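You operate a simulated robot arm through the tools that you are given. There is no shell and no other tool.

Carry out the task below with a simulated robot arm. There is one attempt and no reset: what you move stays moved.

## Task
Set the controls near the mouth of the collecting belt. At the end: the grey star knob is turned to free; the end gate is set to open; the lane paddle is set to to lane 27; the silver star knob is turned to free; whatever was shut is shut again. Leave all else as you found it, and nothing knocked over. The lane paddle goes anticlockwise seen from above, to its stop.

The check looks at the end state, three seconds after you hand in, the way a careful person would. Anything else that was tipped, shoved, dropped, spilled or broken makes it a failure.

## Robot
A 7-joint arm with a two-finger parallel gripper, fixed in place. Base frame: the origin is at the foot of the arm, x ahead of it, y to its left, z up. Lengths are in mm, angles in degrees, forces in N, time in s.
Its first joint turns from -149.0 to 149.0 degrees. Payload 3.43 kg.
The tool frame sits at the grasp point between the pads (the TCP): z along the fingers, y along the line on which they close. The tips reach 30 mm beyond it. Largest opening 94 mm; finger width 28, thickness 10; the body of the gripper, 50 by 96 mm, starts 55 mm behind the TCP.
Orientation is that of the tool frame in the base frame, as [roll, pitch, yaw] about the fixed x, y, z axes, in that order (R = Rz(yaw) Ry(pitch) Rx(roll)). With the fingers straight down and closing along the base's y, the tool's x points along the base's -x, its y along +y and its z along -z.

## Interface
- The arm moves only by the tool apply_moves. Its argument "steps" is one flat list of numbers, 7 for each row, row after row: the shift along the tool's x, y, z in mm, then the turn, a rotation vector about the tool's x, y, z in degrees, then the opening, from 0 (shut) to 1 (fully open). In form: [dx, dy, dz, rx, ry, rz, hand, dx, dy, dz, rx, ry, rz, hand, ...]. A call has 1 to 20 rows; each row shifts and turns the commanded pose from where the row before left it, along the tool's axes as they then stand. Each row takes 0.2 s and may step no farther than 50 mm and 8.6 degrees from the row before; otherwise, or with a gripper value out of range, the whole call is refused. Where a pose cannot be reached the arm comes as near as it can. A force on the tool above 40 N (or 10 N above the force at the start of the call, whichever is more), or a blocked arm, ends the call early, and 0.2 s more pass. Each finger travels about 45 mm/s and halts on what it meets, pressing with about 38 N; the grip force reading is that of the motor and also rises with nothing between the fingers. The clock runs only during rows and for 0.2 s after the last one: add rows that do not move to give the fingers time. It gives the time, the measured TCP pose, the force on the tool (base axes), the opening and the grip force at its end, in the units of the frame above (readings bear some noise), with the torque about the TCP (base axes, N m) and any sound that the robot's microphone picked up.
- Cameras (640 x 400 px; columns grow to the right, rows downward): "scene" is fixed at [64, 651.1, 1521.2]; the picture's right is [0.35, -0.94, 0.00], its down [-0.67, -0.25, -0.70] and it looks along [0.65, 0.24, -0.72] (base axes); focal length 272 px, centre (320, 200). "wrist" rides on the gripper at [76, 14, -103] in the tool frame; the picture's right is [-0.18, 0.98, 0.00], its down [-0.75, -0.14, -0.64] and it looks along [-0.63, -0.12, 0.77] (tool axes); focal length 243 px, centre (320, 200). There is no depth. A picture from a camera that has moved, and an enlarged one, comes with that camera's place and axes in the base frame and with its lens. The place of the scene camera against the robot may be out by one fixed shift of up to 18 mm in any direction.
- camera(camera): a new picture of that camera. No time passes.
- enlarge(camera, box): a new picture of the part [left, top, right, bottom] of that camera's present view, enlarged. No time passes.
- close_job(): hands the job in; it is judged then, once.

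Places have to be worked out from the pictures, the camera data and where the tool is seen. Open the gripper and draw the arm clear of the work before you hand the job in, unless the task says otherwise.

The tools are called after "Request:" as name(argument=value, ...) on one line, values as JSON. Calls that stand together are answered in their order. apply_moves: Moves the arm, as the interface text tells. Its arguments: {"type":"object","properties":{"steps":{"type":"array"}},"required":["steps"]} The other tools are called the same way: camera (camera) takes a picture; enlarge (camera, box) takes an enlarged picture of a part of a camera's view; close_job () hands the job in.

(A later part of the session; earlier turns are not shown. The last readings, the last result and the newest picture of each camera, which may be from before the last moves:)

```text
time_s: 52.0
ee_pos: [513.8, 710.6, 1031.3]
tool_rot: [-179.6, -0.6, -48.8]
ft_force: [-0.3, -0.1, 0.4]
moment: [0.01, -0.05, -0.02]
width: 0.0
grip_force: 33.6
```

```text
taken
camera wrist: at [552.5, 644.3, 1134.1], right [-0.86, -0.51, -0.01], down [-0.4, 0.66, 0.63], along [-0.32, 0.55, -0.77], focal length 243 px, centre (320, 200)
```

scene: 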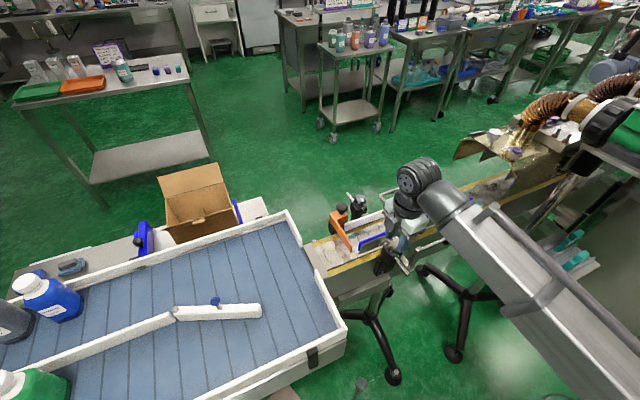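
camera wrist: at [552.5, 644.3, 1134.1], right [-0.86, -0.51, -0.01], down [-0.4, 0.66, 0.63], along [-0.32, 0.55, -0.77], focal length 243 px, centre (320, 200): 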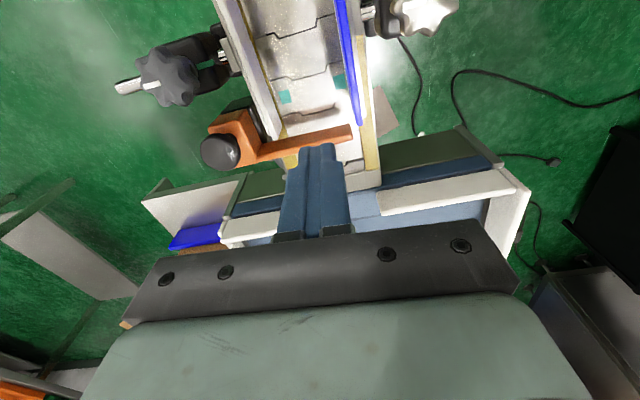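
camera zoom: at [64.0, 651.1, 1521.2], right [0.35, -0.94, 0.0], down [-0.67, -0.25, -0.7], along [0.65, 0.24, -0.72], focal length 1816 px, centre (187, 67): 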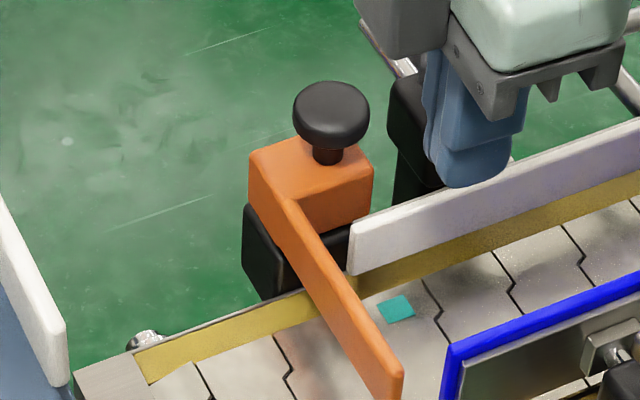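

The gate won't swing toward the mouth. Its mushroom knob looks like a grip for lifting or sliding the whole piece. I turn the hand so the fingers close along the belt, clear of the grey knob and rail, and move over the mushroom.

Request:
apply_moves(steps=[-5.2, -45.4, -5, 0, 0, 0, 0.3, -5.2, -45.4, -5, 0, 0, 0, 0.5, 0, 0, 0, 0, 0, 7.9, 0.6, 0, 0, 0, 0, 0, 7.9, 0.6, 0, 0, 0, 0, 0, 7.9, 0.6, 0, 0, 0, 0, 0, 7.9, 0.6, 0, 0, 0, 0, 0, 7.9, 0.6, 0, 0, 0, 0, 0, 7.9, 0.6, 0, 0, 0, 0, 0, 7.9, 0.6, 0, 0, 0, 0, 0, 7.9, 0.6, 0, 0, 0, 0, 0, 7.9, 0.6, 0, 0, 0, 0, 0, 7.9, 0.6, 0, 0, 0, 0, 0, 7.2, 0.6, 0, 0, 0, 0, 0, 0, 0.6])

Request:
camera(camera="wrist")

Request:
enlarge(camera="wrist", box=[240, 80, 400, 180])

```text
time_s: 55.0
ee_pos: [577.3, 777.6, 1041.3]
tool_rot: [-179.3, 0.3, -135.0]
ft_force: [0.2, 0.2, 0.0]
moment: [0.06, 0.0, 0.0]
width: 56.4
grip_force: 0.1
```

```text
taken
camera wrist: at [512.4, 733.5, 1142.9], right [-0.56, 0.83, -0.01], down [0.63, 0.43, 0.65], along [0.54, 0.36, -0.76], focal length 243 px, centre (320, 200)
```

wrist: 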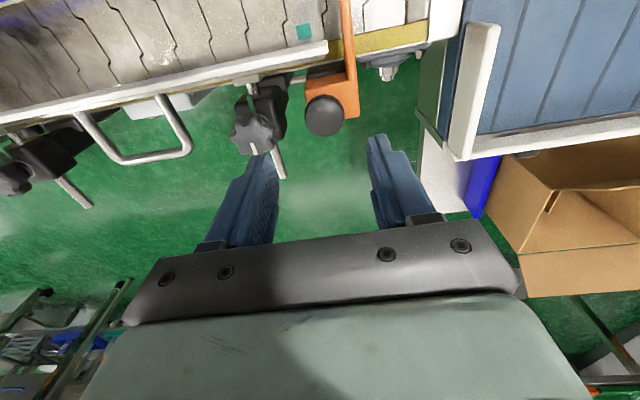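

```text
4.00 times, centred on (320, 130) of wrist
camera zoom: at [512.4, 733.5, 1142.9], right [-0.56, 0.83, -0.01], down [0.63, 0.43, 0.65], along [0.54, 0.36, -0.76], focal length 970 px, centre (320, 480)
```

zoom: 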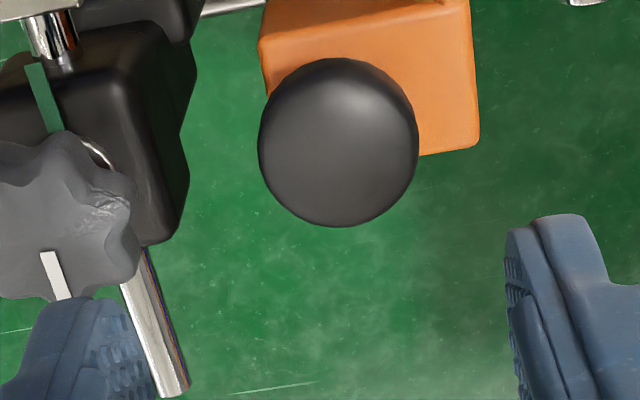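

I zoom in on the gate body and base from here.

Request:
enlarge(camera="wrist", box=[280, 50, 376, 140])

Request:
enlarge(camera="wrist", box=[290, 0, 450, 100])

```text
4.44 times, centred on (328, 95) of wrist
camera zoom: at [512.4, 733.5, 1142.9], right [-0.56, 0.83, -0.01], down [0.63, 0.43, 0.65], along [0.54, 0.36, -0.76], focal length 1078 px, centre (284, 667)
```

zoom: 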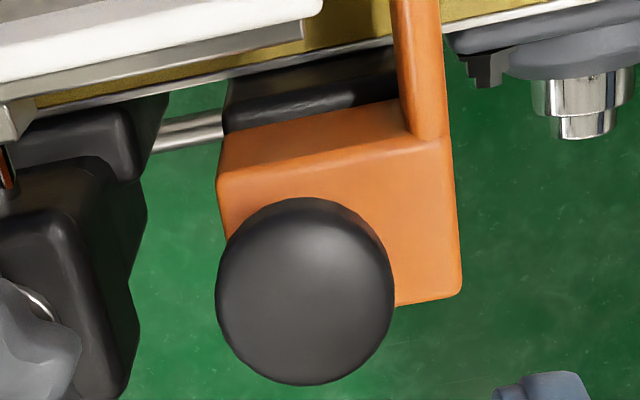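

```text
4.00 times, centred on (370, 50) of wrist
camera zoom: at [512.4, 733.5, 1142.9], right [-0.56, 0.83, -0.01], down [0.63, 0.43, 0.65], along [0.54, 0.36, -0.76], focal length 970 px, centre (120, 800)
```

zoom: 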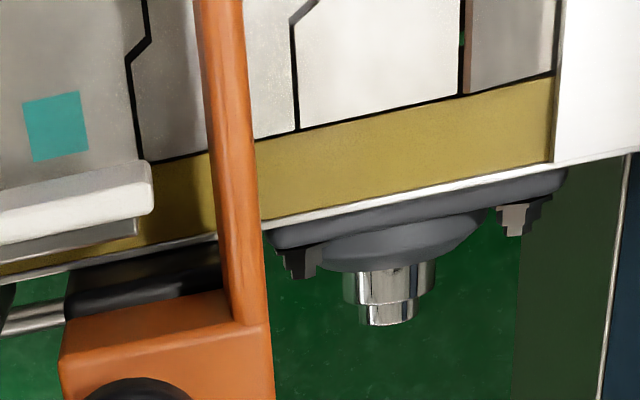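

The black base sits between the belt and the block, and the knob is upstream of the arm. I descend around the mushroom with a 50 mm opening and grip it, then test small motions.

Request:
apply_moves(steps=[0, 1.5, 20, 0, 0, 0, 0.53, 0, 0, 20, 0, 0, 0, 0.53, 0, 0, 20, 0, 0, 0, 0.53, 0, 0, 16, 0, 0, 0, 0.53, 0, 0, 0, 0, 0, 0, 0.53])

Request:
camera(camera="wrist")

Request:
enlarge(camera="wrist", box=[240, 110, 400, 210])

Request:
enlarge(camera="scene", box=[310, 180, 390, 230])

```text
time_s: 56.2
ee_pos: [576.0, 777.5, 963.7]
tool_rot: [-179.4, 0.3, -134.9]
ft_force: [-0.8, 0.3, 0.0]
moment: [0.01, 0.0, 0.01]
width: 49.8
grip_force: 0.1
```

```text
taken
camera wrist: at [511.7, 732.5, 1065.5], right [-0.56, 0.82, -0.01], down [0.62, 0.44, 0.65], along [0.54, 0.36, -0.76], focal length 243 px, centre (320, 200)
```

wrist: 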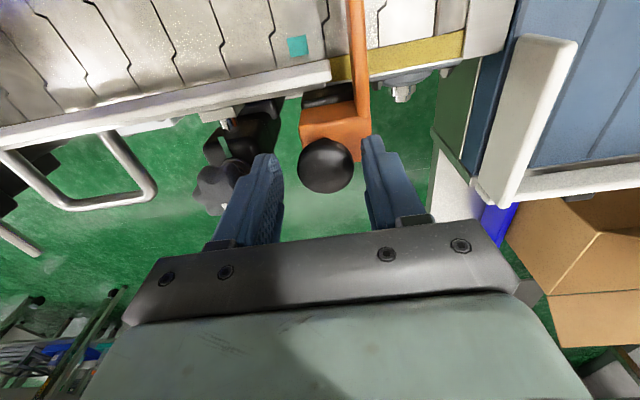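

```text
4.00 times, centred on (320, 160) of wrist
camera zoom: at [511.7, 732.5, 1065.5], right [-0.56, 0.82, -0.01], down [0.62, 0.44, 0.65], along [0.54, 0.36, -0.76], focal length 970 px, centre (320, 360)
```

zoom: 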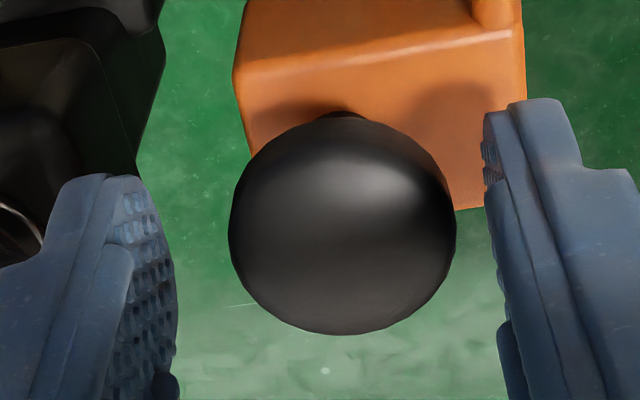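

```text
8.00 times, centred on (350, 205) of scene
camera zoom: at [64.0, 651.1, 1521.2], right [0.35, -0.94, 0.0], down [-0.67, -0.25, -0.7], along [0.65, 0.24, -0.72], focal length 2180 px, centre (80, 160)
```

zoom: 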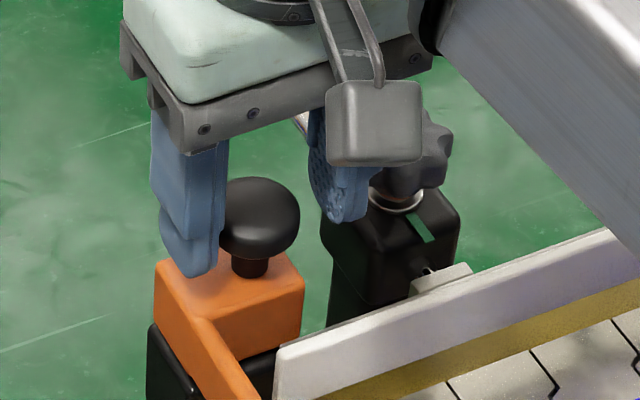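

The mushroom is about 2 mm toward the right finger; I recentre, close on it, and then check readings.

Request:
apply_moves(steps=[-1, 2, 0, 0, 0, 0, 0.53, 0, 0, 0, 0, 0, 0, 0.4, 0, 0, 0, 0, 0, 0, 0.25, 0, 0, 0, 0, 0, 0, 0.2, 0, 0, 0, 0, 0, 0, 0.2])

Request:
apply_moves(steps=[0, 0, -3, 0, 0, 0, 0.2, 0, 0, 0, 0, 0, 0, 0.2])

Request:
enlarge(camera="scene", box=[310, 180, 390, 230])

```text
time_s: 57.4
ee_pos: [574.9, 779.2, 964.5]
tool_rot: [-179.5, 0.2, -135.0]
ft_force: [-3.0, 3.0, -0.4]
moment: [0.46, 0.45, 0.04]
width: 33.5
grip_force: 44.4
```

```text
time_s: 58.0
ee_pos: [576.4, 779.9, 964.9]
tool_rot: [-179.2, 0.1, -135.0]
ft_force: [-3.8, -1.2, -36.1]
moment: [0.27, 0.45, 0.01]
width: 33.9
grip_force: 44.9
```

```text
8.00 times, centred on (350, 205) of scene
camera zoom: at [64.0, 651.1, 1521.2], right [0.35, -0.94, 0.0], down [-0.67, -0.25, -0.7], along [0.65, 0.24, -0.72], focal length 2180 px, centre (80, 160)
```

zoom: 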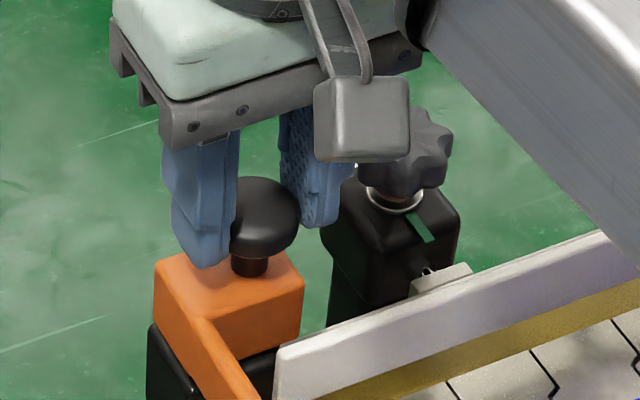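

Lifting is resisted (36 N with almost no motion). I return to neutral height and test a small twist each way and a small outward pull.

Request:
apply_moves(steps=[0, 0, 3, 0, 0, 0, 0.2, 0, 0, 0, 0, 0, 0, 0.2])

Request:
apply_moves(steps=[0, 0, 0, 0, 0, 5, 0.2, 0, 0, 0, 0, 0, 0, 0.2])

Request:
apply_moves(steps=[0, 0, 0, 0, 0, -5, 0.2, 0, 0, 0, 0, 0, -5, 0.2, 0, 0, 0, 0, 0, 0, 0.2])

Request:
apply_moves(steps=[0, 0, 0, 0, 0, 5, 0.2, -3, 0, 0, 0, 0, 0, 0.2, 0, 0, 0, 0, 0, 0, 0.2])

Request:
enlarge(camera="wrist", box=[240, 50, 400, 210])

```text
time_s: 58.6
ee_pos: [575.3, 780.3, 965.5]
tool_rot: [-179.4, 0.2, -134.9]
ft_force: [-6.5, 0.2, -13.0]
moment: [-0.61, 1.42, 0.12]
width: 33.6
grip_force: 45.0
```

```text
time_s: 59.2
ee_pos: [576.5, 780.4, 966.0]
tool_rot: [-179.4, 0.5, -140.0]
ft_force: [-5.7, 1.9, -5.1]
moment: [0.62, 0.2, 0.14]
width: 33.2
grip_force: 44.8
```

```text
time_s: 60.0
ee_pos: [576.3, 780.5, 965.6]
tool_rot: [-179.3, 0.3, -130.0]
ft_force: [-1.5, 6.6, 4.9]
moment: [0.6, 0.25, -0.09]
width: 33.2
grip_force: 44.6
```

```text
time_s: 60.8
ee_pos: [576.5, 780.6, 965.7]
tool_rot: [-179.3, 0.2, -135.0]
ft_force: [-7.3, -0.9, 1.8]
moment: [-0.12, 0.92, 0.03]
width: 33.5
grip_force: 45.2
```

```text
2.50 times, centred on (320, 130) of wrist
camera zoom: at [512.8, 737.9, 1067.0], right [-0.56, 0.83, -0.01], down [0.63, 0.44, 0.65], along [0.54, 0.36, -0.76], focal length 606 px, centre (320, 375)
```

zoom: 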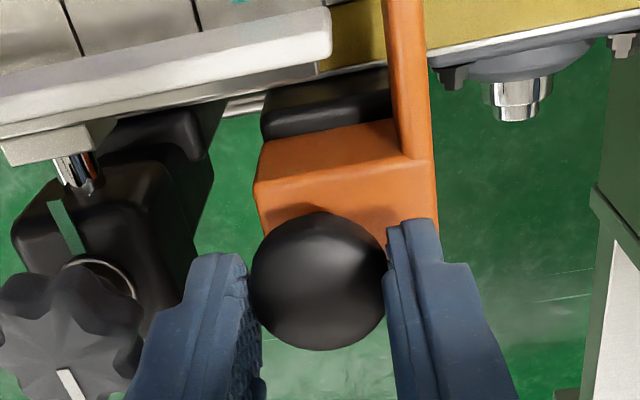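

Twist torque is tiny both ways and the outward test was inconclusive. I pull outward a bit more and hold, watching position and force.

Request:
apply_moves(steps=[-4, 0, 0, 0, 0, 0, 0.2, 0, 0, 0, 0, 0, 0, 0.2, 0, 0, 0, 0, 0, 0, 0.2])

Request:
enlarge(camera="wrist", box=[240, 50, 400, 210])

Request:
enlarge(camera="scene", box=[300, 180, 428, 260])

```text
time_s: 61.6
ee_pos: [581.1, 785.7, 965.4]
tool_rot: [-179.4, 0.2, -135.1]
ft_force: [-4.0, 3.3, -2.3]
moment: [-0.3, 1.17, -0.09]
width: 33.7
grip_force: 45.1
```

```text
2.50 times, centred on (320, 130) of wrist
camera zoom: at [516.4, 741.3, 1066.9], right [-0.57, 0.82, -0.01], down [0.62, 0.44, 0.65], along [0.54, 0.36, -0.76], focal length 606 px, centre (320, 375)
```

zoom: 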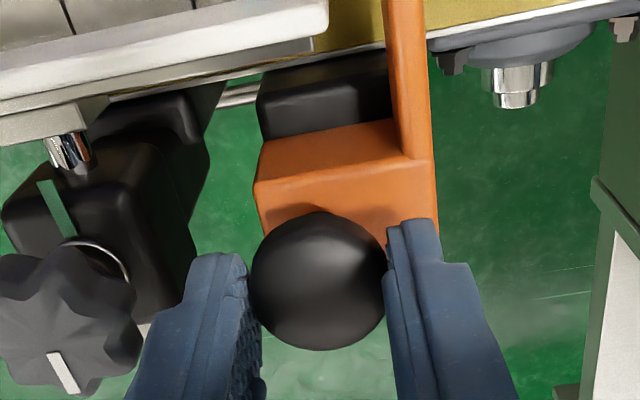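

```text
5.00 times, centred on (364, 220) of scene
camera zoom: at [64.0, 651.1, 1521.2], right [0.35, -0.94, 0.0], down [-0.67, -0.25, -0.7], along [0.65, 0.24, -0.72], focal length 1362 px, centre (100, 100)
```

zoom: 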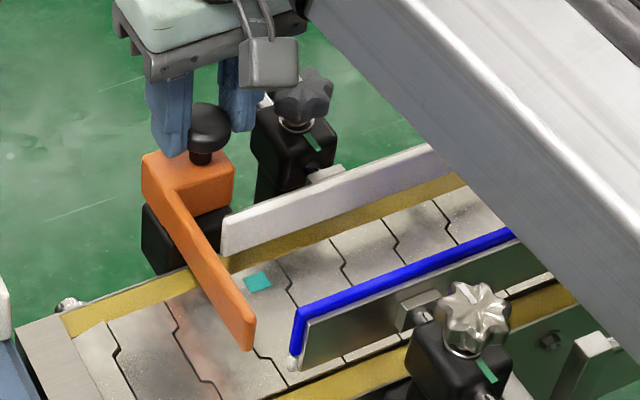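

The gate slid: the hand moved about 7 mm outward with only about 5 N, so it is a slide bolt moving away from the belt. The knob is already near my reach limit, so I release it and will push the arm's near end outward instead.

Request:
apply_moves(steps=[0, 0, 0, 0, 0, 0, 0.4, 0, 0, 0, 0, 0, 0, 0.53, 0, 0, 0, 0, 0, 0, 0.53, 0, 0, -20, 0, 0, 0, 0.53, 0, 0, -30, 0, 0, 0, 0.53, 0, 0, -40, 0, 0, 0, 0.53, 0, 0, 0, 0, 0, 0, 0.53])

Request:
camera(camera="wrist")

Request:
enlarge(camera="scene", box=[300, 170, 428, 250])

```text
time_s: 63.2
ee_pos: [579.1, 786.1, 1057.0]
tool_rot: [-179.3, 0.3, -134.9]
ft_force: [0.7, -0.8, 0.4]
moment: [-0.01, 0.01, -0.02]
width: 49.6
grip_force: 0.1
```

```text
taken
camera wrist: at [514.3, 742.5, 1158.2], right [-0.56, 0.82, -0.01], down [0.63, 0.44, 0.65], along [0.54, 0.36, -0.76], focal length 243 px, centre (320, 200)
```

wrist: 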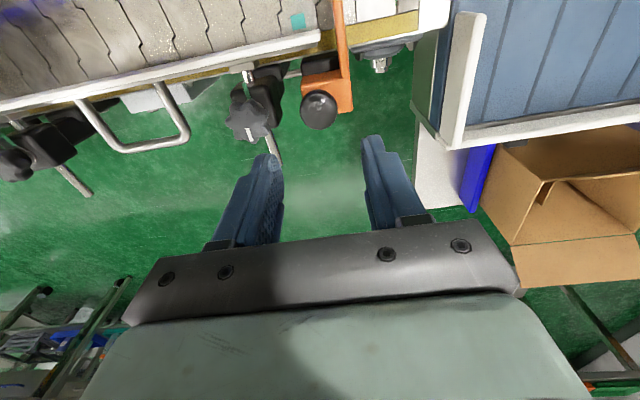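

```text
5.00 times, centred on (364, 210) of scene
camera zoom: at [64.0, 651.1, 1521.2], right [0.35, -0.94, 0.0], down [-0.67, -0.25, -0.7], along [0.65, 0.24, -0.72], focal length 1362 px, centre (100, 150)
```

zoom: 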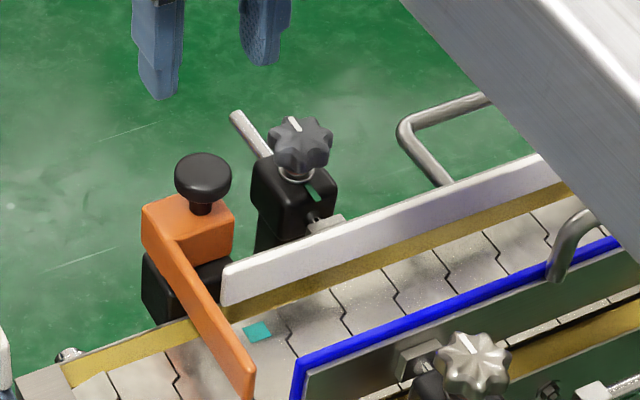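

The gate has moved about 8 mm outward. I close the hand and move to the near side of the arm's tip, keeping high, to line up the push.

Request:
apply_moves(steps=[40, 6.5, 0, 0, 0, 0, 0.2, 40, 6.5, 0, 0, 0, 0, 0, 40, 6.5, 0, 0, 0, 0, 0, 40, 6.5, 0, 0, 0, 0, 0, 0, 0, 35, 0, 0, 0, 0, 0, 0, 0, 0, 0, 0, 0])

Request:
camera(camera="wrist")

Request:
enlarge(camera="wrist", box=[220, 60, 412, 180])

Request:
enlarge(camera="scene", box=[300, 170, 428, 250])

```text
time_s: 64.6
ee_pos: [450.2, 690.2, 1019.4]
tool_rot: [-179.4, 0.2, -135.0]
ft_force: [-0.2, 0.6, -0.1]
moment: [0.06, -0.01, 0.0]
width: 0.3
grip_force: 33.5
```

```text
taken
camera wrist: at [386.1, 646.0, 1121.5], right [-0.56, 0.83, -0.01], down [0.63, 0.44, 0.65], along [0.54, 0.36, -0.76], focal length 243 px, centre (320, 200)
```

wrist: 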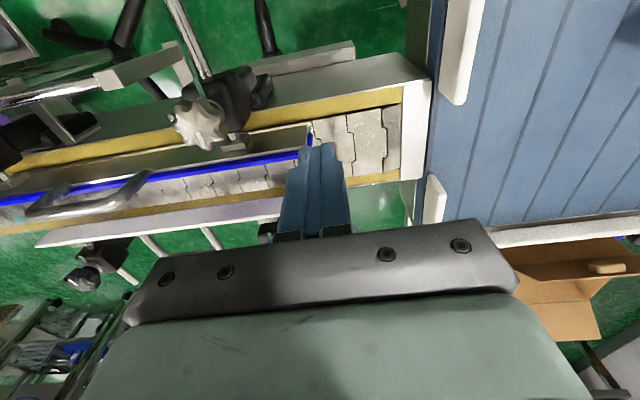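

```text
3.33 times, centred on (316, 120) of wrist
camera zoom: at [386.1, 646.0, 1121.5], right [-0.56, 0.83, -0.01], down [0.63, 0.44, 0.65], along [0.54, 0.36, -0.76], focal length 809 px, centre (333, 467)
```

zoom: 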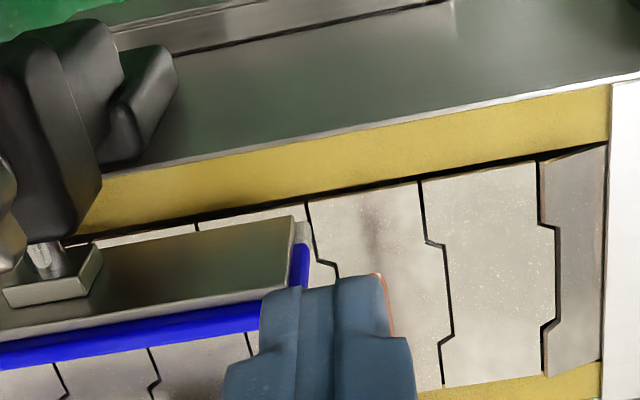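

```text
5.00 times, centred on (364, 210) of scene
camera zoom: at [64.0, 651.1, 1521.2], right [0.35, -0.94, 0.0], down [-0.67, -0.25, -0.7], along [0.65, 0.24, -0.72], focal length 1362 px, centre (100, 150)
```

zoom: 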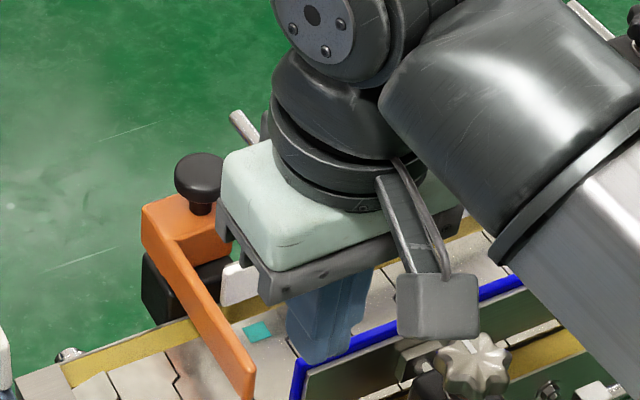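

The near-end of the arm is hidden behind the fingers as planned, and the blue rail's end is about 10 mm upstream of them. I shift 3 mm toward the mouth and descend to just above the belt edge.

Request:
apply_moves(steps=[2, 3.5, 25, 0, 0, 0, 0, 0, 0, 30, 0, 0, 0, 0, 0, 0, 25, 0, 0, 0, 0, 0, 0, 20, 0, 0, 0, 0, 0, 0, 0, 0, 0, 0, 0])

Request:
camera(camera="wrist")

Request:
enlarge(camera="scene", box=[300, 170, 428, 250])

```text
time_s: 65.8
ee_pos: [445.5, 690.4, 919.6]
tool_rot: [-179.4, 0.3, -135.0]
ft_force: [0.5, 0.8, 0.5]
moment: [-0.03, -0.02, -0.01]
width: 0.0
grip_force: 33.1
```

```text
taken
camera wrist: at [380.9, 647.3, 1020.4], right [-0.56, 0.82, -0.01], down [0.62, 0.44, 0.65], along [0.54, 0.36, -0.76], focal length 243 px, centre (320, 200)
```

wrist: 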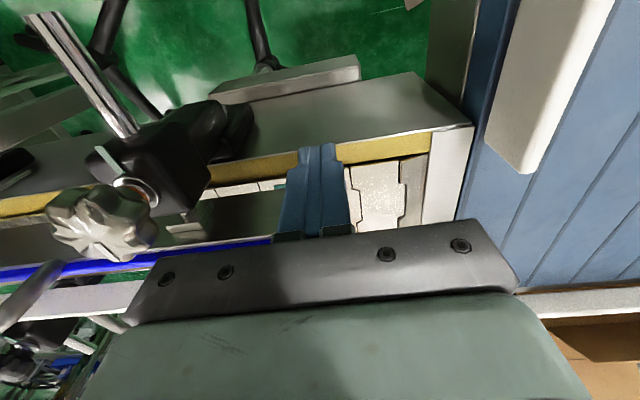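

```text
5.00 times, centred on (364, 210) of scene
camera zoom: at [64.0, 651.1, 1521.2], right [0.35, -0.94, 0.0], down [-0.67, -0.25, -0.7], along [0.65, 0.24, -0.72], focal length 1362 px, centre (100, 150)
```

zoom: 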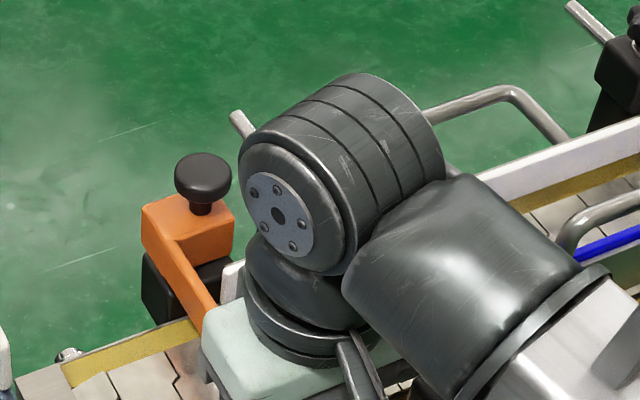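

No contact during the descent. I now push outward in steps along the slide direction.

Request:
apply_moves(steps=[-10, 0, 0, 0, 0, 0, 0, -10, 0, 0, 0, 0, 0, 0, -8, 0, 0, 0, 0, 0, 0, -8, 0, 0, 0, 0, 0, 0, -8, 0, 0, 0, 0, 0, 0, 0, 0, 0, 0, 0, 0, 0])

Request:
camera(camera="wrist")

Request:
enlarge(camera="scene", box=[290, 160, 418, 240])

```text
time_s: 67.2
ee_pos: [478.5, 722.8, 919.2]
tool_rot: [-179.3, 0.2, -135.1]
ft_force: [-0.2, -0.2, 0.3]
moment: [-0.05, -0.01, 0.01]
width: 0.1
grip_force: 33.3
```

```text
taken
camera wrist: at [412.5, 678.5, 1020.3], right [-0.56, 0.82, -0.01], down [0.62, 0.44, 0.65], along [0.54, 0.36, -0.76], focal length 243 px, centre (320, 200)
```

wrist: 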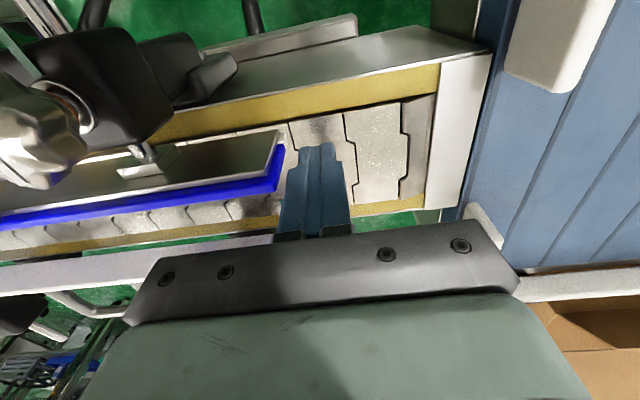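

```text
5.00 times, centred on (354, 200) of scene
camera zoom: at [64.0, 651.1, 1521.2], right [0.35, -0.94, 0.0], down [-0.67, -0.25, -0.7], along [0.65, 0.24, -0.72], focal length 1362 px, centre (150, 200)
```

zoom: 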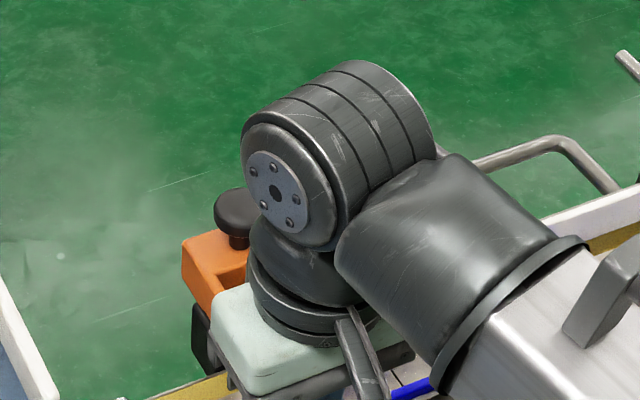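

The gate knob has moved farther outward and there is almost no resistance. I continue pushing until a stop is felt.

Request:
apply_moves(steps=[-8, 0, 0, 0, 0, 0, 0, -8, 0, 0, 0, 0, 0, 0, -8, 0, 0, 0, 0, 0, 0, 0, 0, 0, 0, 0, 0, 0])

Request:
camera(camera="wrist")

Request:
enlarge(camera="scene", box=[290, 160, 418, 240])

```text
time_s: 68.2
ee_pos: [492.9, 739.6, 918.9]
tool_rot: [-179.5, 0.3, -135.1]
ft_force: [-0.3, 0.5, 0.5]
moment: [-0.01, -0.01, 0.01]
width: 0.1
grip_force: 32.9
```

```text
taken
camera wrist: at [429.4, 695.9, 1020.9], right [-0.57, 0.82, -0.01], down [0.62, 0.44, 0.65], along [0.54, 0.36, -0.76], focal length 243 px, centre (320, 200)
```

wrist: 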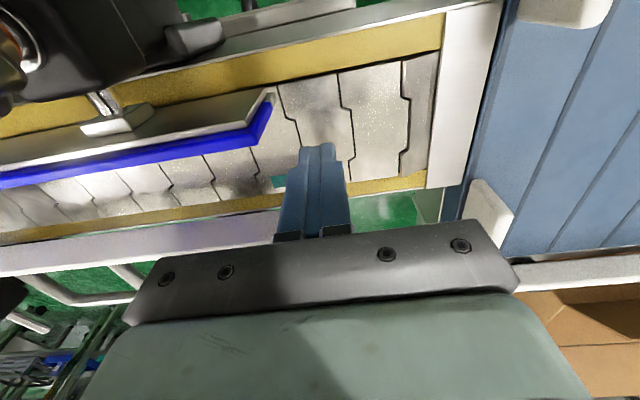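

```text
5.00 times, centred on (354, 200) of scene
camera zoom: at [64.0, 651.1, 1521.2], right [0.35, -0.94, 0.0], down [-0.67, -0.25, -0.7], along [0.65, 0.24, -0.72], focal length 1362 px, centre (150, 200)
```

zoom: 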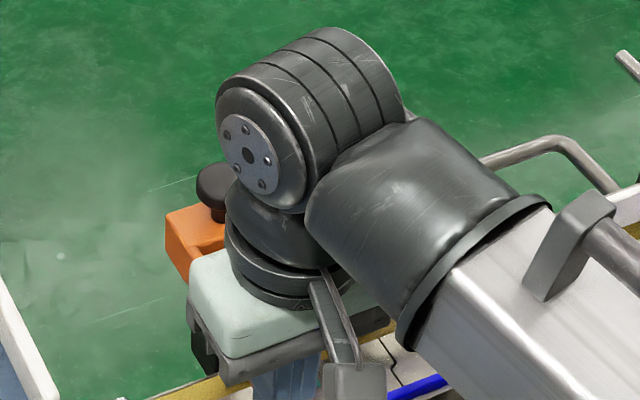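

It continues to slide freely. I keep pushing outward in steps.

Request:
apply_moves(steps=[-8, 0, 0, 0, 0, 0, 0, -8, 0, 0, 0, 0, 0, 0, -6, 0, 0, 0, 0, 0, 0, 0, 0, 0, 0, 0, 0, 0])

Request:
camera(camera="wrist")

Request:
enlarge(camera="scene", box=[290, 160, 418, 240])

```text
time_s: 69.2
ee_pos: [508.5, 754.3, 918.9]
tool_rot: [-179.3, 0.3, -135.0]
ft_force: [-1.1, -1.4, 0.6]
moment: [-0.03, 0.04, 0.0]
width: 0.0
grip_force: 32.4
```

```text
taken
camera wrist: at [445.3, 710.8, 1020.9], right [-0.56, 0.82, -0.01], down [0.62, 0.44, 0.65], along [0.54, 0.36, -0.76], focal length 243 px, centre (320, 200)
```

wrist: 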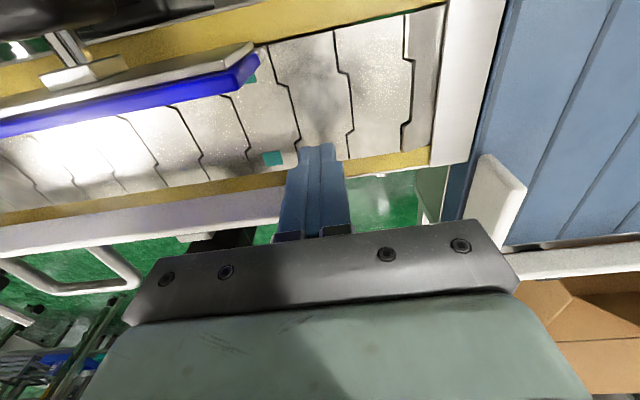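

```text
5.00 times, centred on (354, 200) of scene
camera zoom: at [64.0, 651.1, 1521.2], right [0.35, -0.94, 0.0], down [-0.67, -0.25, -0.7], along [0.65, 0.24, -0.72], focal length 1362 px, centre (150, 200)
```

zoom: 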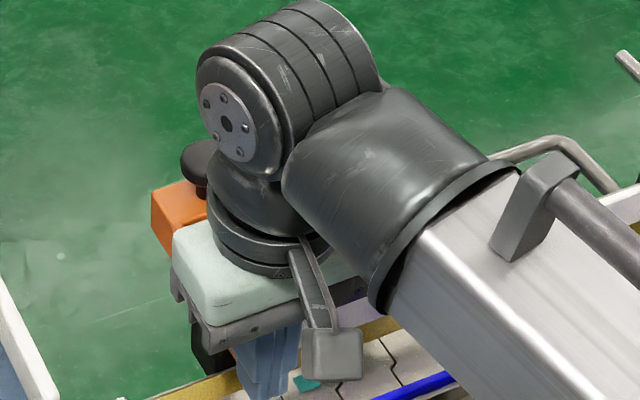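

Still sliding freely with the arm's tip now at the far edge of the belt. I continue until the stop.

Request:
apply_moves(steps=[-6, 0, 0, 0, 0, 0, 0, -6, 0, 0, 0, 0, 0, 0, -6, 0, 0, 0, 0, 0, 0, 0, 0, 0, 0, 0, 0, 0])

Request:
camera(camera="wrist")

Request:
enlarge(camera="scene", box=[290, 160, 418, 240])

```text
time_s: 70.2
ee_pos: [523.6, 768.2, 918.8]
tool_rot: [-179.4, 0.3, -135.1]
ft_force: [-0.7, -0.1, 0.8]
moment: [-0.03, 0.01, -0.03]
width: 0.1
grip_force: 33.2
```

```text
taken
camera wrist: at [458.7, 724.2, 1021.1], right [-0.56, 0.82, -0.01], down [0.62, 0.44, 0.65], along [0.54, 0.36, -0.76], focal length 243 px, centre (320, 200)
```

wrist: 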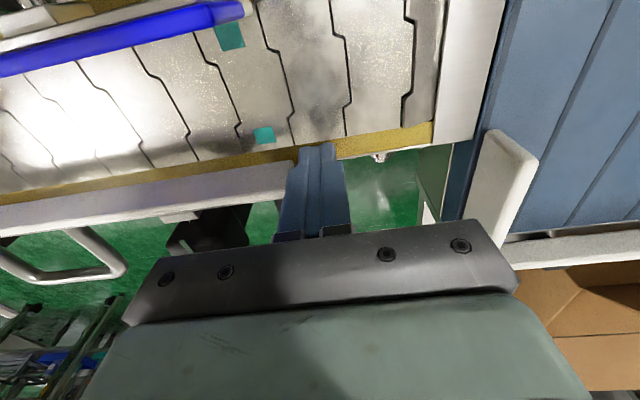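

```text
5.00 times, centred on (354, 200) of scene
camera zoom: at [64.0, 651.1, 1521.2], right [0.35, -0.94, 0.0], down [-0.67, -0.25, -0.7], along [0.65, 0.24, -0.72], focal length 1362 px, centre (150, 200)
```

zoom: 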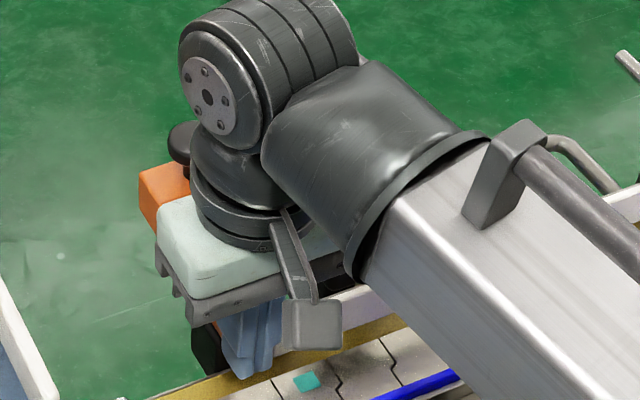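

The arm's tip is now past the belt's far edge. Before pushing more, I rise to check how the gate sits on its base.

Request:
apply_moves(steps=[4, 0, 0, 0, 0, 0, 0, 0, 0, -40, 0, 0, 0, 0, 0, 0, -45, 0, 0, 0, 0, 0, 0, -45, 0, 0, 0, 0, 45, 0, 0, 0, 0, 0, 0, 45, 0, 0, 0, 0, 0, 0, 0, 0, 0, 0, 0, 0, 0])

Request:
camera(camera="wrist")

Request:
enlarge(camera="scene", box=[290, 160, 418, 240])

Request:
enlarge(camera="wrist", box=[220, 80, 412, 200])

```text
time_s: 71.8
ee_pos: [457.7, 700.4, 1047.6]
tool_rot: [-179.3, 0.3, -135.0]
ft_force: [-0.4, 0.3, 0.1]
moment: [0.0, 0.01, 0.02]
width: 0.3
grip_force: 33.3
```

```text
taken
camera wrist: at [393.3, 656.3, 1148.4], right [-0.56, 0.83, -0.01], down [0.63, 0.44, 0.65], along [0.54, 0.36, -0.76], focal length 243 px, centre (320, 200)
```

wrist: 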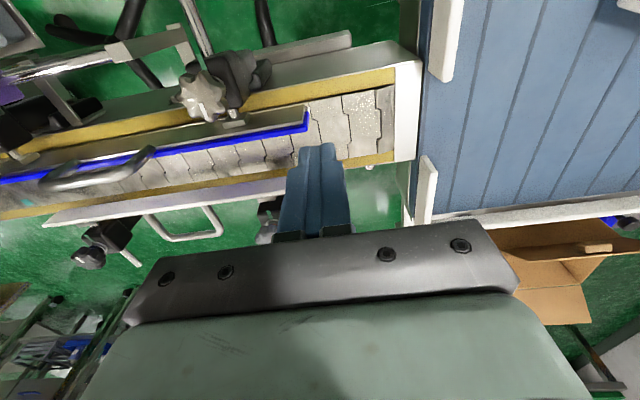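

```text
5.00 times, centred on (354, 200) of scene
camera zoom: at [64.0, 651.1, 1521.2], right [0.35, -0.94, 0.0], down [-0.67, -0.25, -0.7], along [0.65, 0.24, -0.72], focal length 1362 px, centre (150, 200)
```

zoom: 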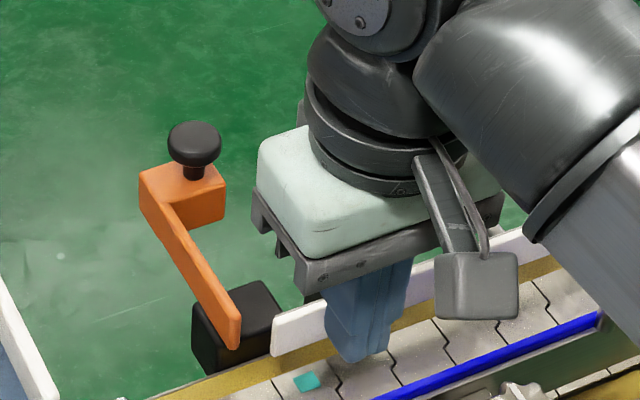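

```text
3.33 times, centred on (316, 140) of wrist
camera zoom: at [393.3, 656.3, 1148.4], right [-0.56, 0.83, -0.01], down [0.63, 0.44, 0.65], along [0.54, 0.36, -0.76], focal length 809 px, centre (333, 400)
```

zoom: 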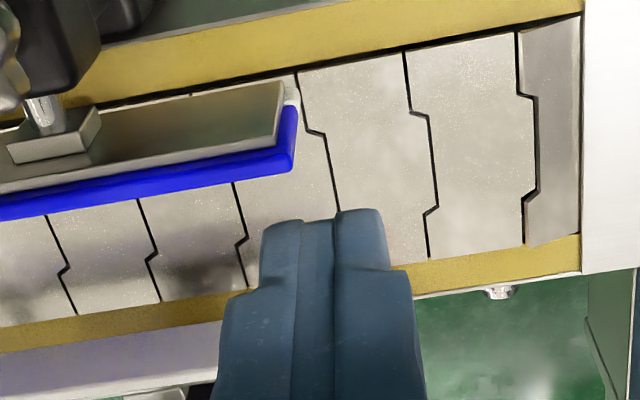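

The gate is clear of the belt and hangs on its slide. To be sure it is at its open stop, I go back down behind the tip and push a little farther.

Request:
apply_moves(steps=[-43, 0, 0, 0, 0, 0, 0, -43, 0, 0, 0, 0, 0, 0, 0, 0, 45, 0, 0, 0, 0, 0, 0, 45, 0, 0, 0, 0, 0, 0, 38, 0, 0, 0, 0, -6, 0, 0, 0, 0, 0, 0, -5, 0, 0, 0, 0, 0, 0, -5, 0, 0, 0, 0, 0, 0, 0, 0, 0, 0, 0, 0, 0])

Request:
enlarge(camera="scene", box=[290, 160, 418, 240])

```text
time_s: 73.8
ee_pos: [528.9, 771.2, 920.7]
tool_rot: [-179.3, 0.2, -135.0]
ft_force: [-6.4, -6.7, -3.7]
moment: [-0.23, 0.26, -0.01]
width: 0.1
grip_force: 33.5
```

```text
5.00 times, centred on (354, 200) of scene
camera zoom: at [64.0, 651.1, 1521.2], right [0.35, -0.94, 0.0], down [-0.67, -0.25, -0.7], along [0.65, 0.24, -0.72], focal length 1362 px, centre (150, 200)
```

zoom: 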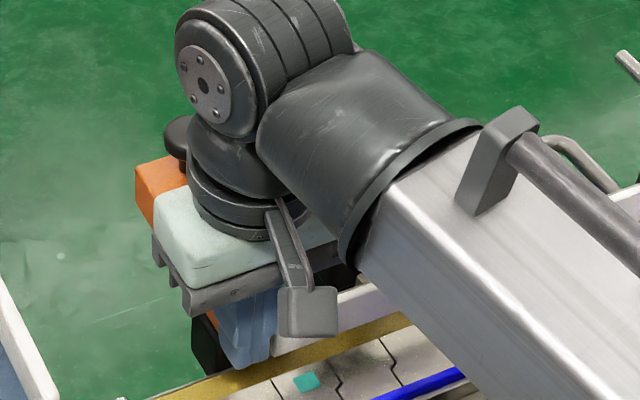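

About 9 N of resistance now at c≈919. I press a few millimetres more to confirm it is the stop.

Request:
apply_moves(steps=[-3, 0, 0, 0, 0, 0, 0, 0, 0, 0, 0, 0, 0, 0])

Request:
apply_moves(steps=[-3, 0, 0, 0, 0, 0, 0, 0, 0, 0, 0, 0, 0, 0])

Request:
enlarge(camera="scene", box=[290, 160, 418, 240])

```text
time_s: 74.4
ee_pos: [528.1, 772.1, 920.9]
tool_rot: [-179.3, -0.2, -135.0]
ft_force: [-22.4, -25.8, -10.0]
moment: [-0.1, 0.55, -0.03]
width: 0.1
grip_force: 33.1
```

```text
time_s: 74.7
ee_pos: [528.4, 771.0, 920.8]
tool_rot: [-179.3, -0.5, -135.0]
ft_force: [-4.6, -5.9, 3.1]
moment: [0.0, -0.02, -0.04]
width: 0.0
grip_force: 33.4
stopped in row 1: the force on the tool passed its limit at 49 N (the readings are from after the stop); the commanded pose is now the measured one
```

```text
5.00 times, centred on (354, 200) of scene
camera zoom: at [64.0, 651.1, 1521.2], right [0.35, -0.94, 0.0], down [-0.67, -0.25, -0.7], along [0.65, 0.24, -0.72], focal length 1362 px, centre (150, 200)
```

zoom: 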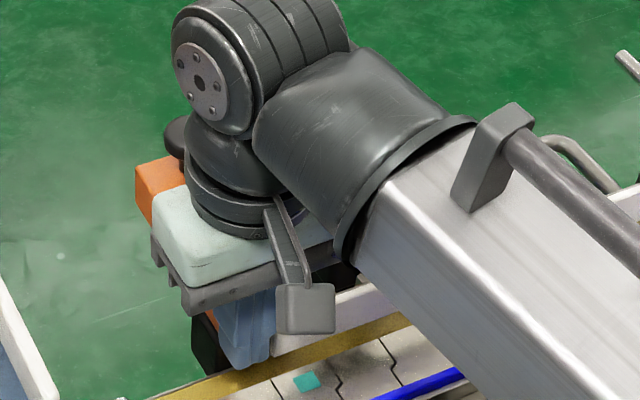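

Force rose to a hard 49 N with no more movement, so the gate is at its open stop. I back off, rise, and move over toward the collecting belt to look at the lane paddle.

Request:
apply_moves(steps=[10, 0, 0, 0, 0, 0, 0, 0, 0, -43, 0, 0, 0, 0, 0, 0, -45, 0, 0, 0, 0, 0, 0, -45, 0, 0, 0, 0, 9.8, 43.4, 0, 0, 0, 0, 0, 9.8, 43.4, 0, 0, 0, 0, 0, 9.8, 43.4, 0, 0, 0, 0, 0, 9.8, 43.4, 0, 0, 0, 0, 0, 9.8, 43.4, 0, 0, 0, 0, 0, 0, 0, 0, 0, 0, -6.75, 0, 0, 0, 0, 0, 0, -6.75, 0, 0, 0, 0, 0, 0, -6.75, 0, 0, 0, 0, 0, 0, -6.75, 0, 0, 0, 0, 0, 0, 0, 0])

Request:
camera(camera="wrist")

Request:
camera(camera="scene")

Request:
enlarge(camera="scene", box=[290, 160, 450, 260])

```text
time_s: 77.7
ee_pos: [332.9, 886.9, 1052.4]
tool_rot: [-179.5, -0.7, -108.0]
ft_force: [0.0, 0.2, 0.1]
moment: [0.0, 0.03, 0.02]
width: 0.0
grip_force: 33.3
```

```text
taken
camera wrist: at [295.8, 819.4, 1154.6], right [-0.88, 0.48, -0.01], down [0.36, 0.68, 0.63], along [0.31, 0.55, -0.77], focal length 243 px, centre (320, 200)
```

wrist: 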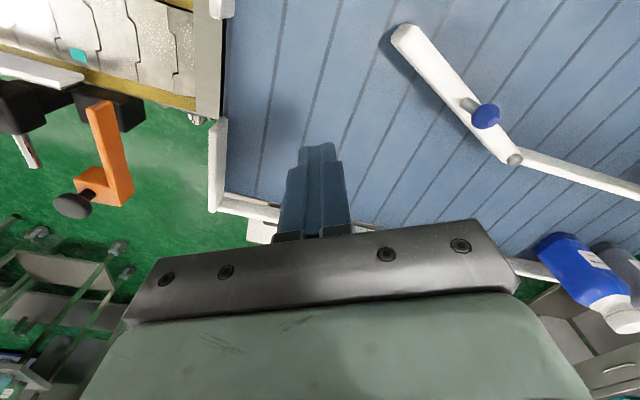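

```text
taken
```

scene: 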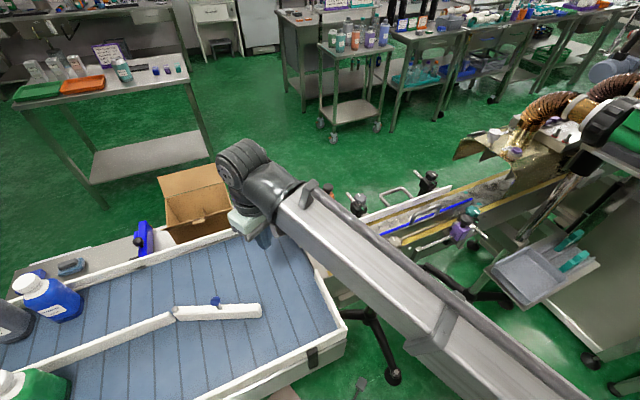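

```text
4.00 times, centred on (370, 210) of scene
camera zoom: at [64.0, 651.1, 1521.2], right [0.35, -0.94, 0.0], down [-0.67, -0.25, -0.7], along [0.65, 0.24, -0.72], focal length 1090 px, centre (120, 160)
```

zoom: 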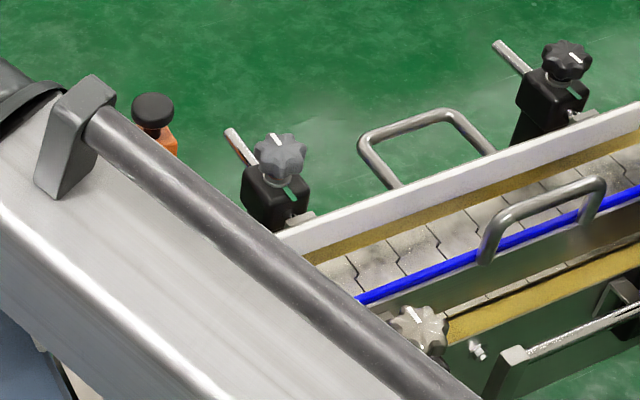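

The wrist and scene views place the paddle's pivot at about (179, 1030, 928), its tip at (251, 863, 925), and the blue knob at (216, 941, 965). To turn it anticlockwise I must push its robot-facing side near the tip toward +x. I move above a start point on that side.

Request:
apply_moves(steps=[19.8, 36, 0, 0, 0, 0, 0, 19.8, 36, 0, 0, 0, 0, 0, 19.8, 36, 0, 0, 0, 0, 0, 0, 0, 0, 0, 0, 0, 0])

Request:
camera(camera="wrist")

Request:
camera(camera="scene")

```text
time_s: 78.7
ee_pos: [213.2, 861.5, 1051.7]
tool_rot: [-179.5, -0.6, -108.0]
ft_force: [-0.3, -0.2, 0.3]
moment: [0.0, -0.03, 0.0]
width: 0.2
grip_force: 32.9
```

```text
taken
camera wrist: at [175.7, 794.4, 1155.1], right [-0.88, 0.48, -0.01], down [0.36, 0.68, 0.63], along [0.31, 0.55, -0.77], focal length 243 px, centre (320, 200)
```

wrist: 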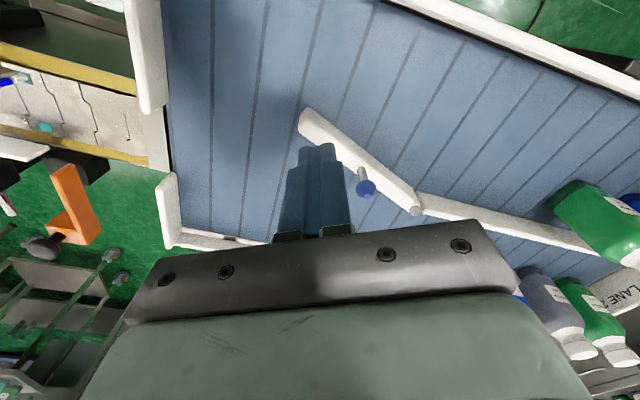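

```text
taken
```

scene: 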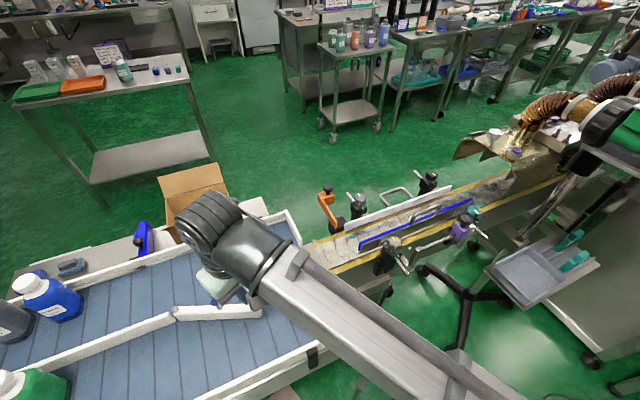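

A "LANE" sign is visible at the right edge; I zoom in on it, and on the paddle.

Request:
enlarge(camera="wrist", box=[560, 260, 640, 320])

Request:
enlarge(camera="wrist", box=[270, 90, 430, 230])

Request:
enlarge(camera="scene", box=[290, 170, 418, 250])

Request:
enlarge(camera="scene", box=[160, 200, 320, 340])

```text
6.67 times, centred on (600, 290) of wrist
camera zoom: at [175.7, 794.4, 1155.1], right [-0.88, 0.48, -0.01], down [0.36, 0.68, 0.63], along [0.31, 0.55, -0.77], focal length 1618 px, centre (-1547, -400)
```

zoom: 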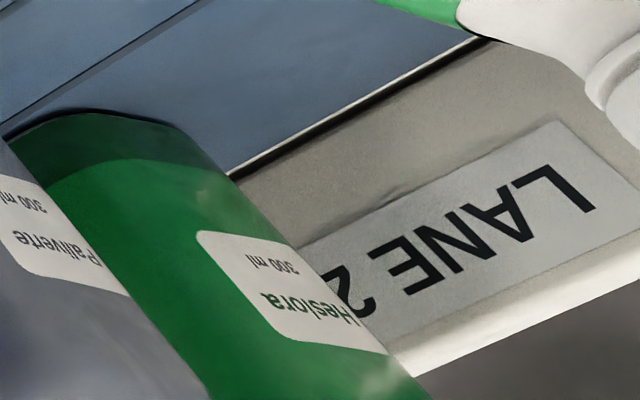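

```text
2.86 times, centred on (350, 160) of wrist
camera zoom: at [175.7, 794.4, 1155.1], right [-0.88, 0.48, -0.01], down [0.36, 0.68, 0.63], along [0.31, 0.55, -0.77], focal length 693 px, centre (234, 314)
```

zoom: 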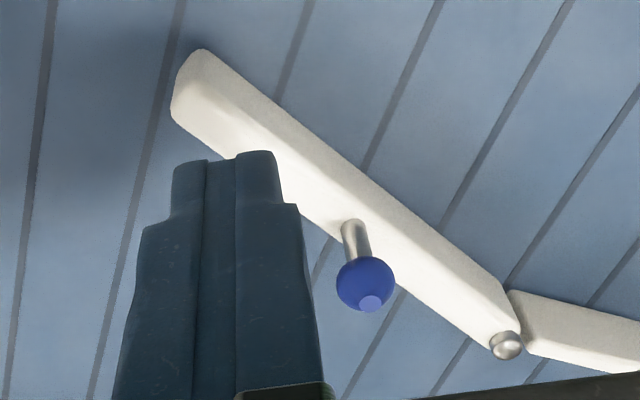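

```text
5.00 times, centred on (354, 210) of scene
camera zoom: at [64.0, 651.1, 1521.2], right [0.35, -0.94, 0.0], down [-0.67, -0.25, -0.7], along [0.65, 0.24, -0.72], focal length 1362 px, centre (150, 150)
```

zoom: 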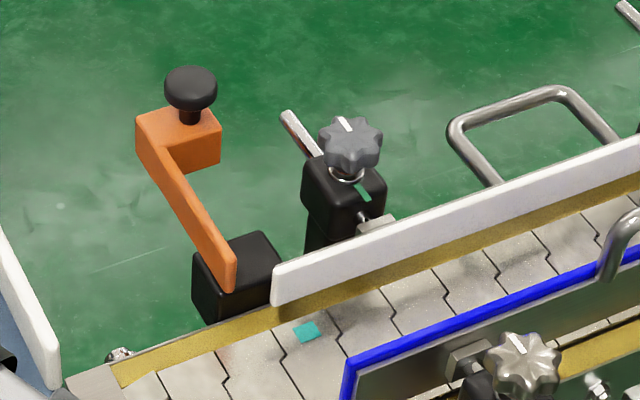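

```text
2.86 times, centred on (240, 270) of scene
camera zoom: at [64.0, 651.1, 1521.2], right [0.35, -0.94, 0.0], down [-0.67, -0.25, -0.7], along [0.65, 0.24, -0.72], focal length 778 px, centre (549, 0)
```

zoom: 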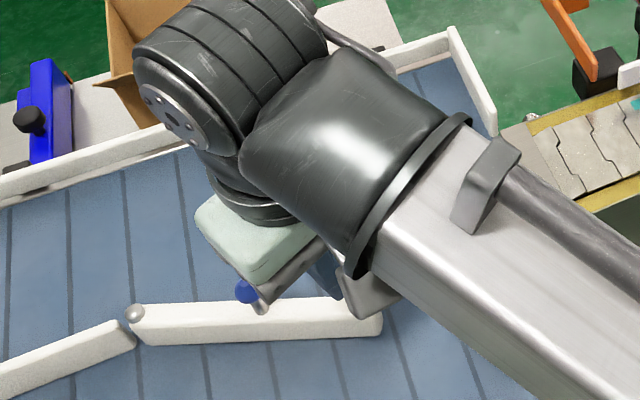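

The sign reads "LANE 2…" on the shelf side, matching an anticlockwise swing of the paddle's tip. Wrist-to-wrist triangulation refines the paddle to pivot (170, 1045), knob ball (209, 953, 947) and top surface z≈902. The end of the swing is near 1010 mm radius, so I tilt the fingers outward by 25° and check the reading.

Request:
apply_moves(steps=[0, 0, 0, 0, -8.3, 0, 0, 0, 0, 0, 0, -8.3, 0, 0, 0, 0, 0, 0, -8.4, 0, 0, 0, 0, 0, 0, 0, 0, 0])

Request:
camera(camera="wrist")

Request:
camera(camera="scene")

```text
time_s: 79.7
ee_pos: [212.4, 862.2, 1051.4]
tool_rot: [-179.4, 24.5, -107.7]
ft_force: [1.0, -0.7, -0.8]
moment: [0.0, 0.01, -0.03]
width: 0.0
grip_force: 33.2
```

```text
taken
camera wrist: at [164.6, 760.7, 1112.5], right [-0.88, 0.46, 0.07], down [0.26, 0.36, 0.9], along [0.39, 0.81, -0.44], focal length 243 px, centre (320, 200)
```

wrist: 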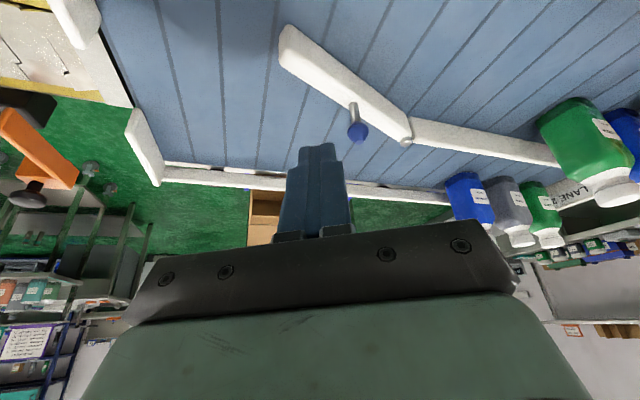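

```text
taken
```

scene: 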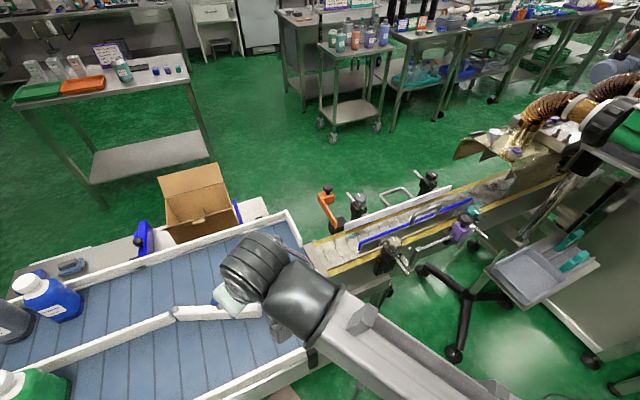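

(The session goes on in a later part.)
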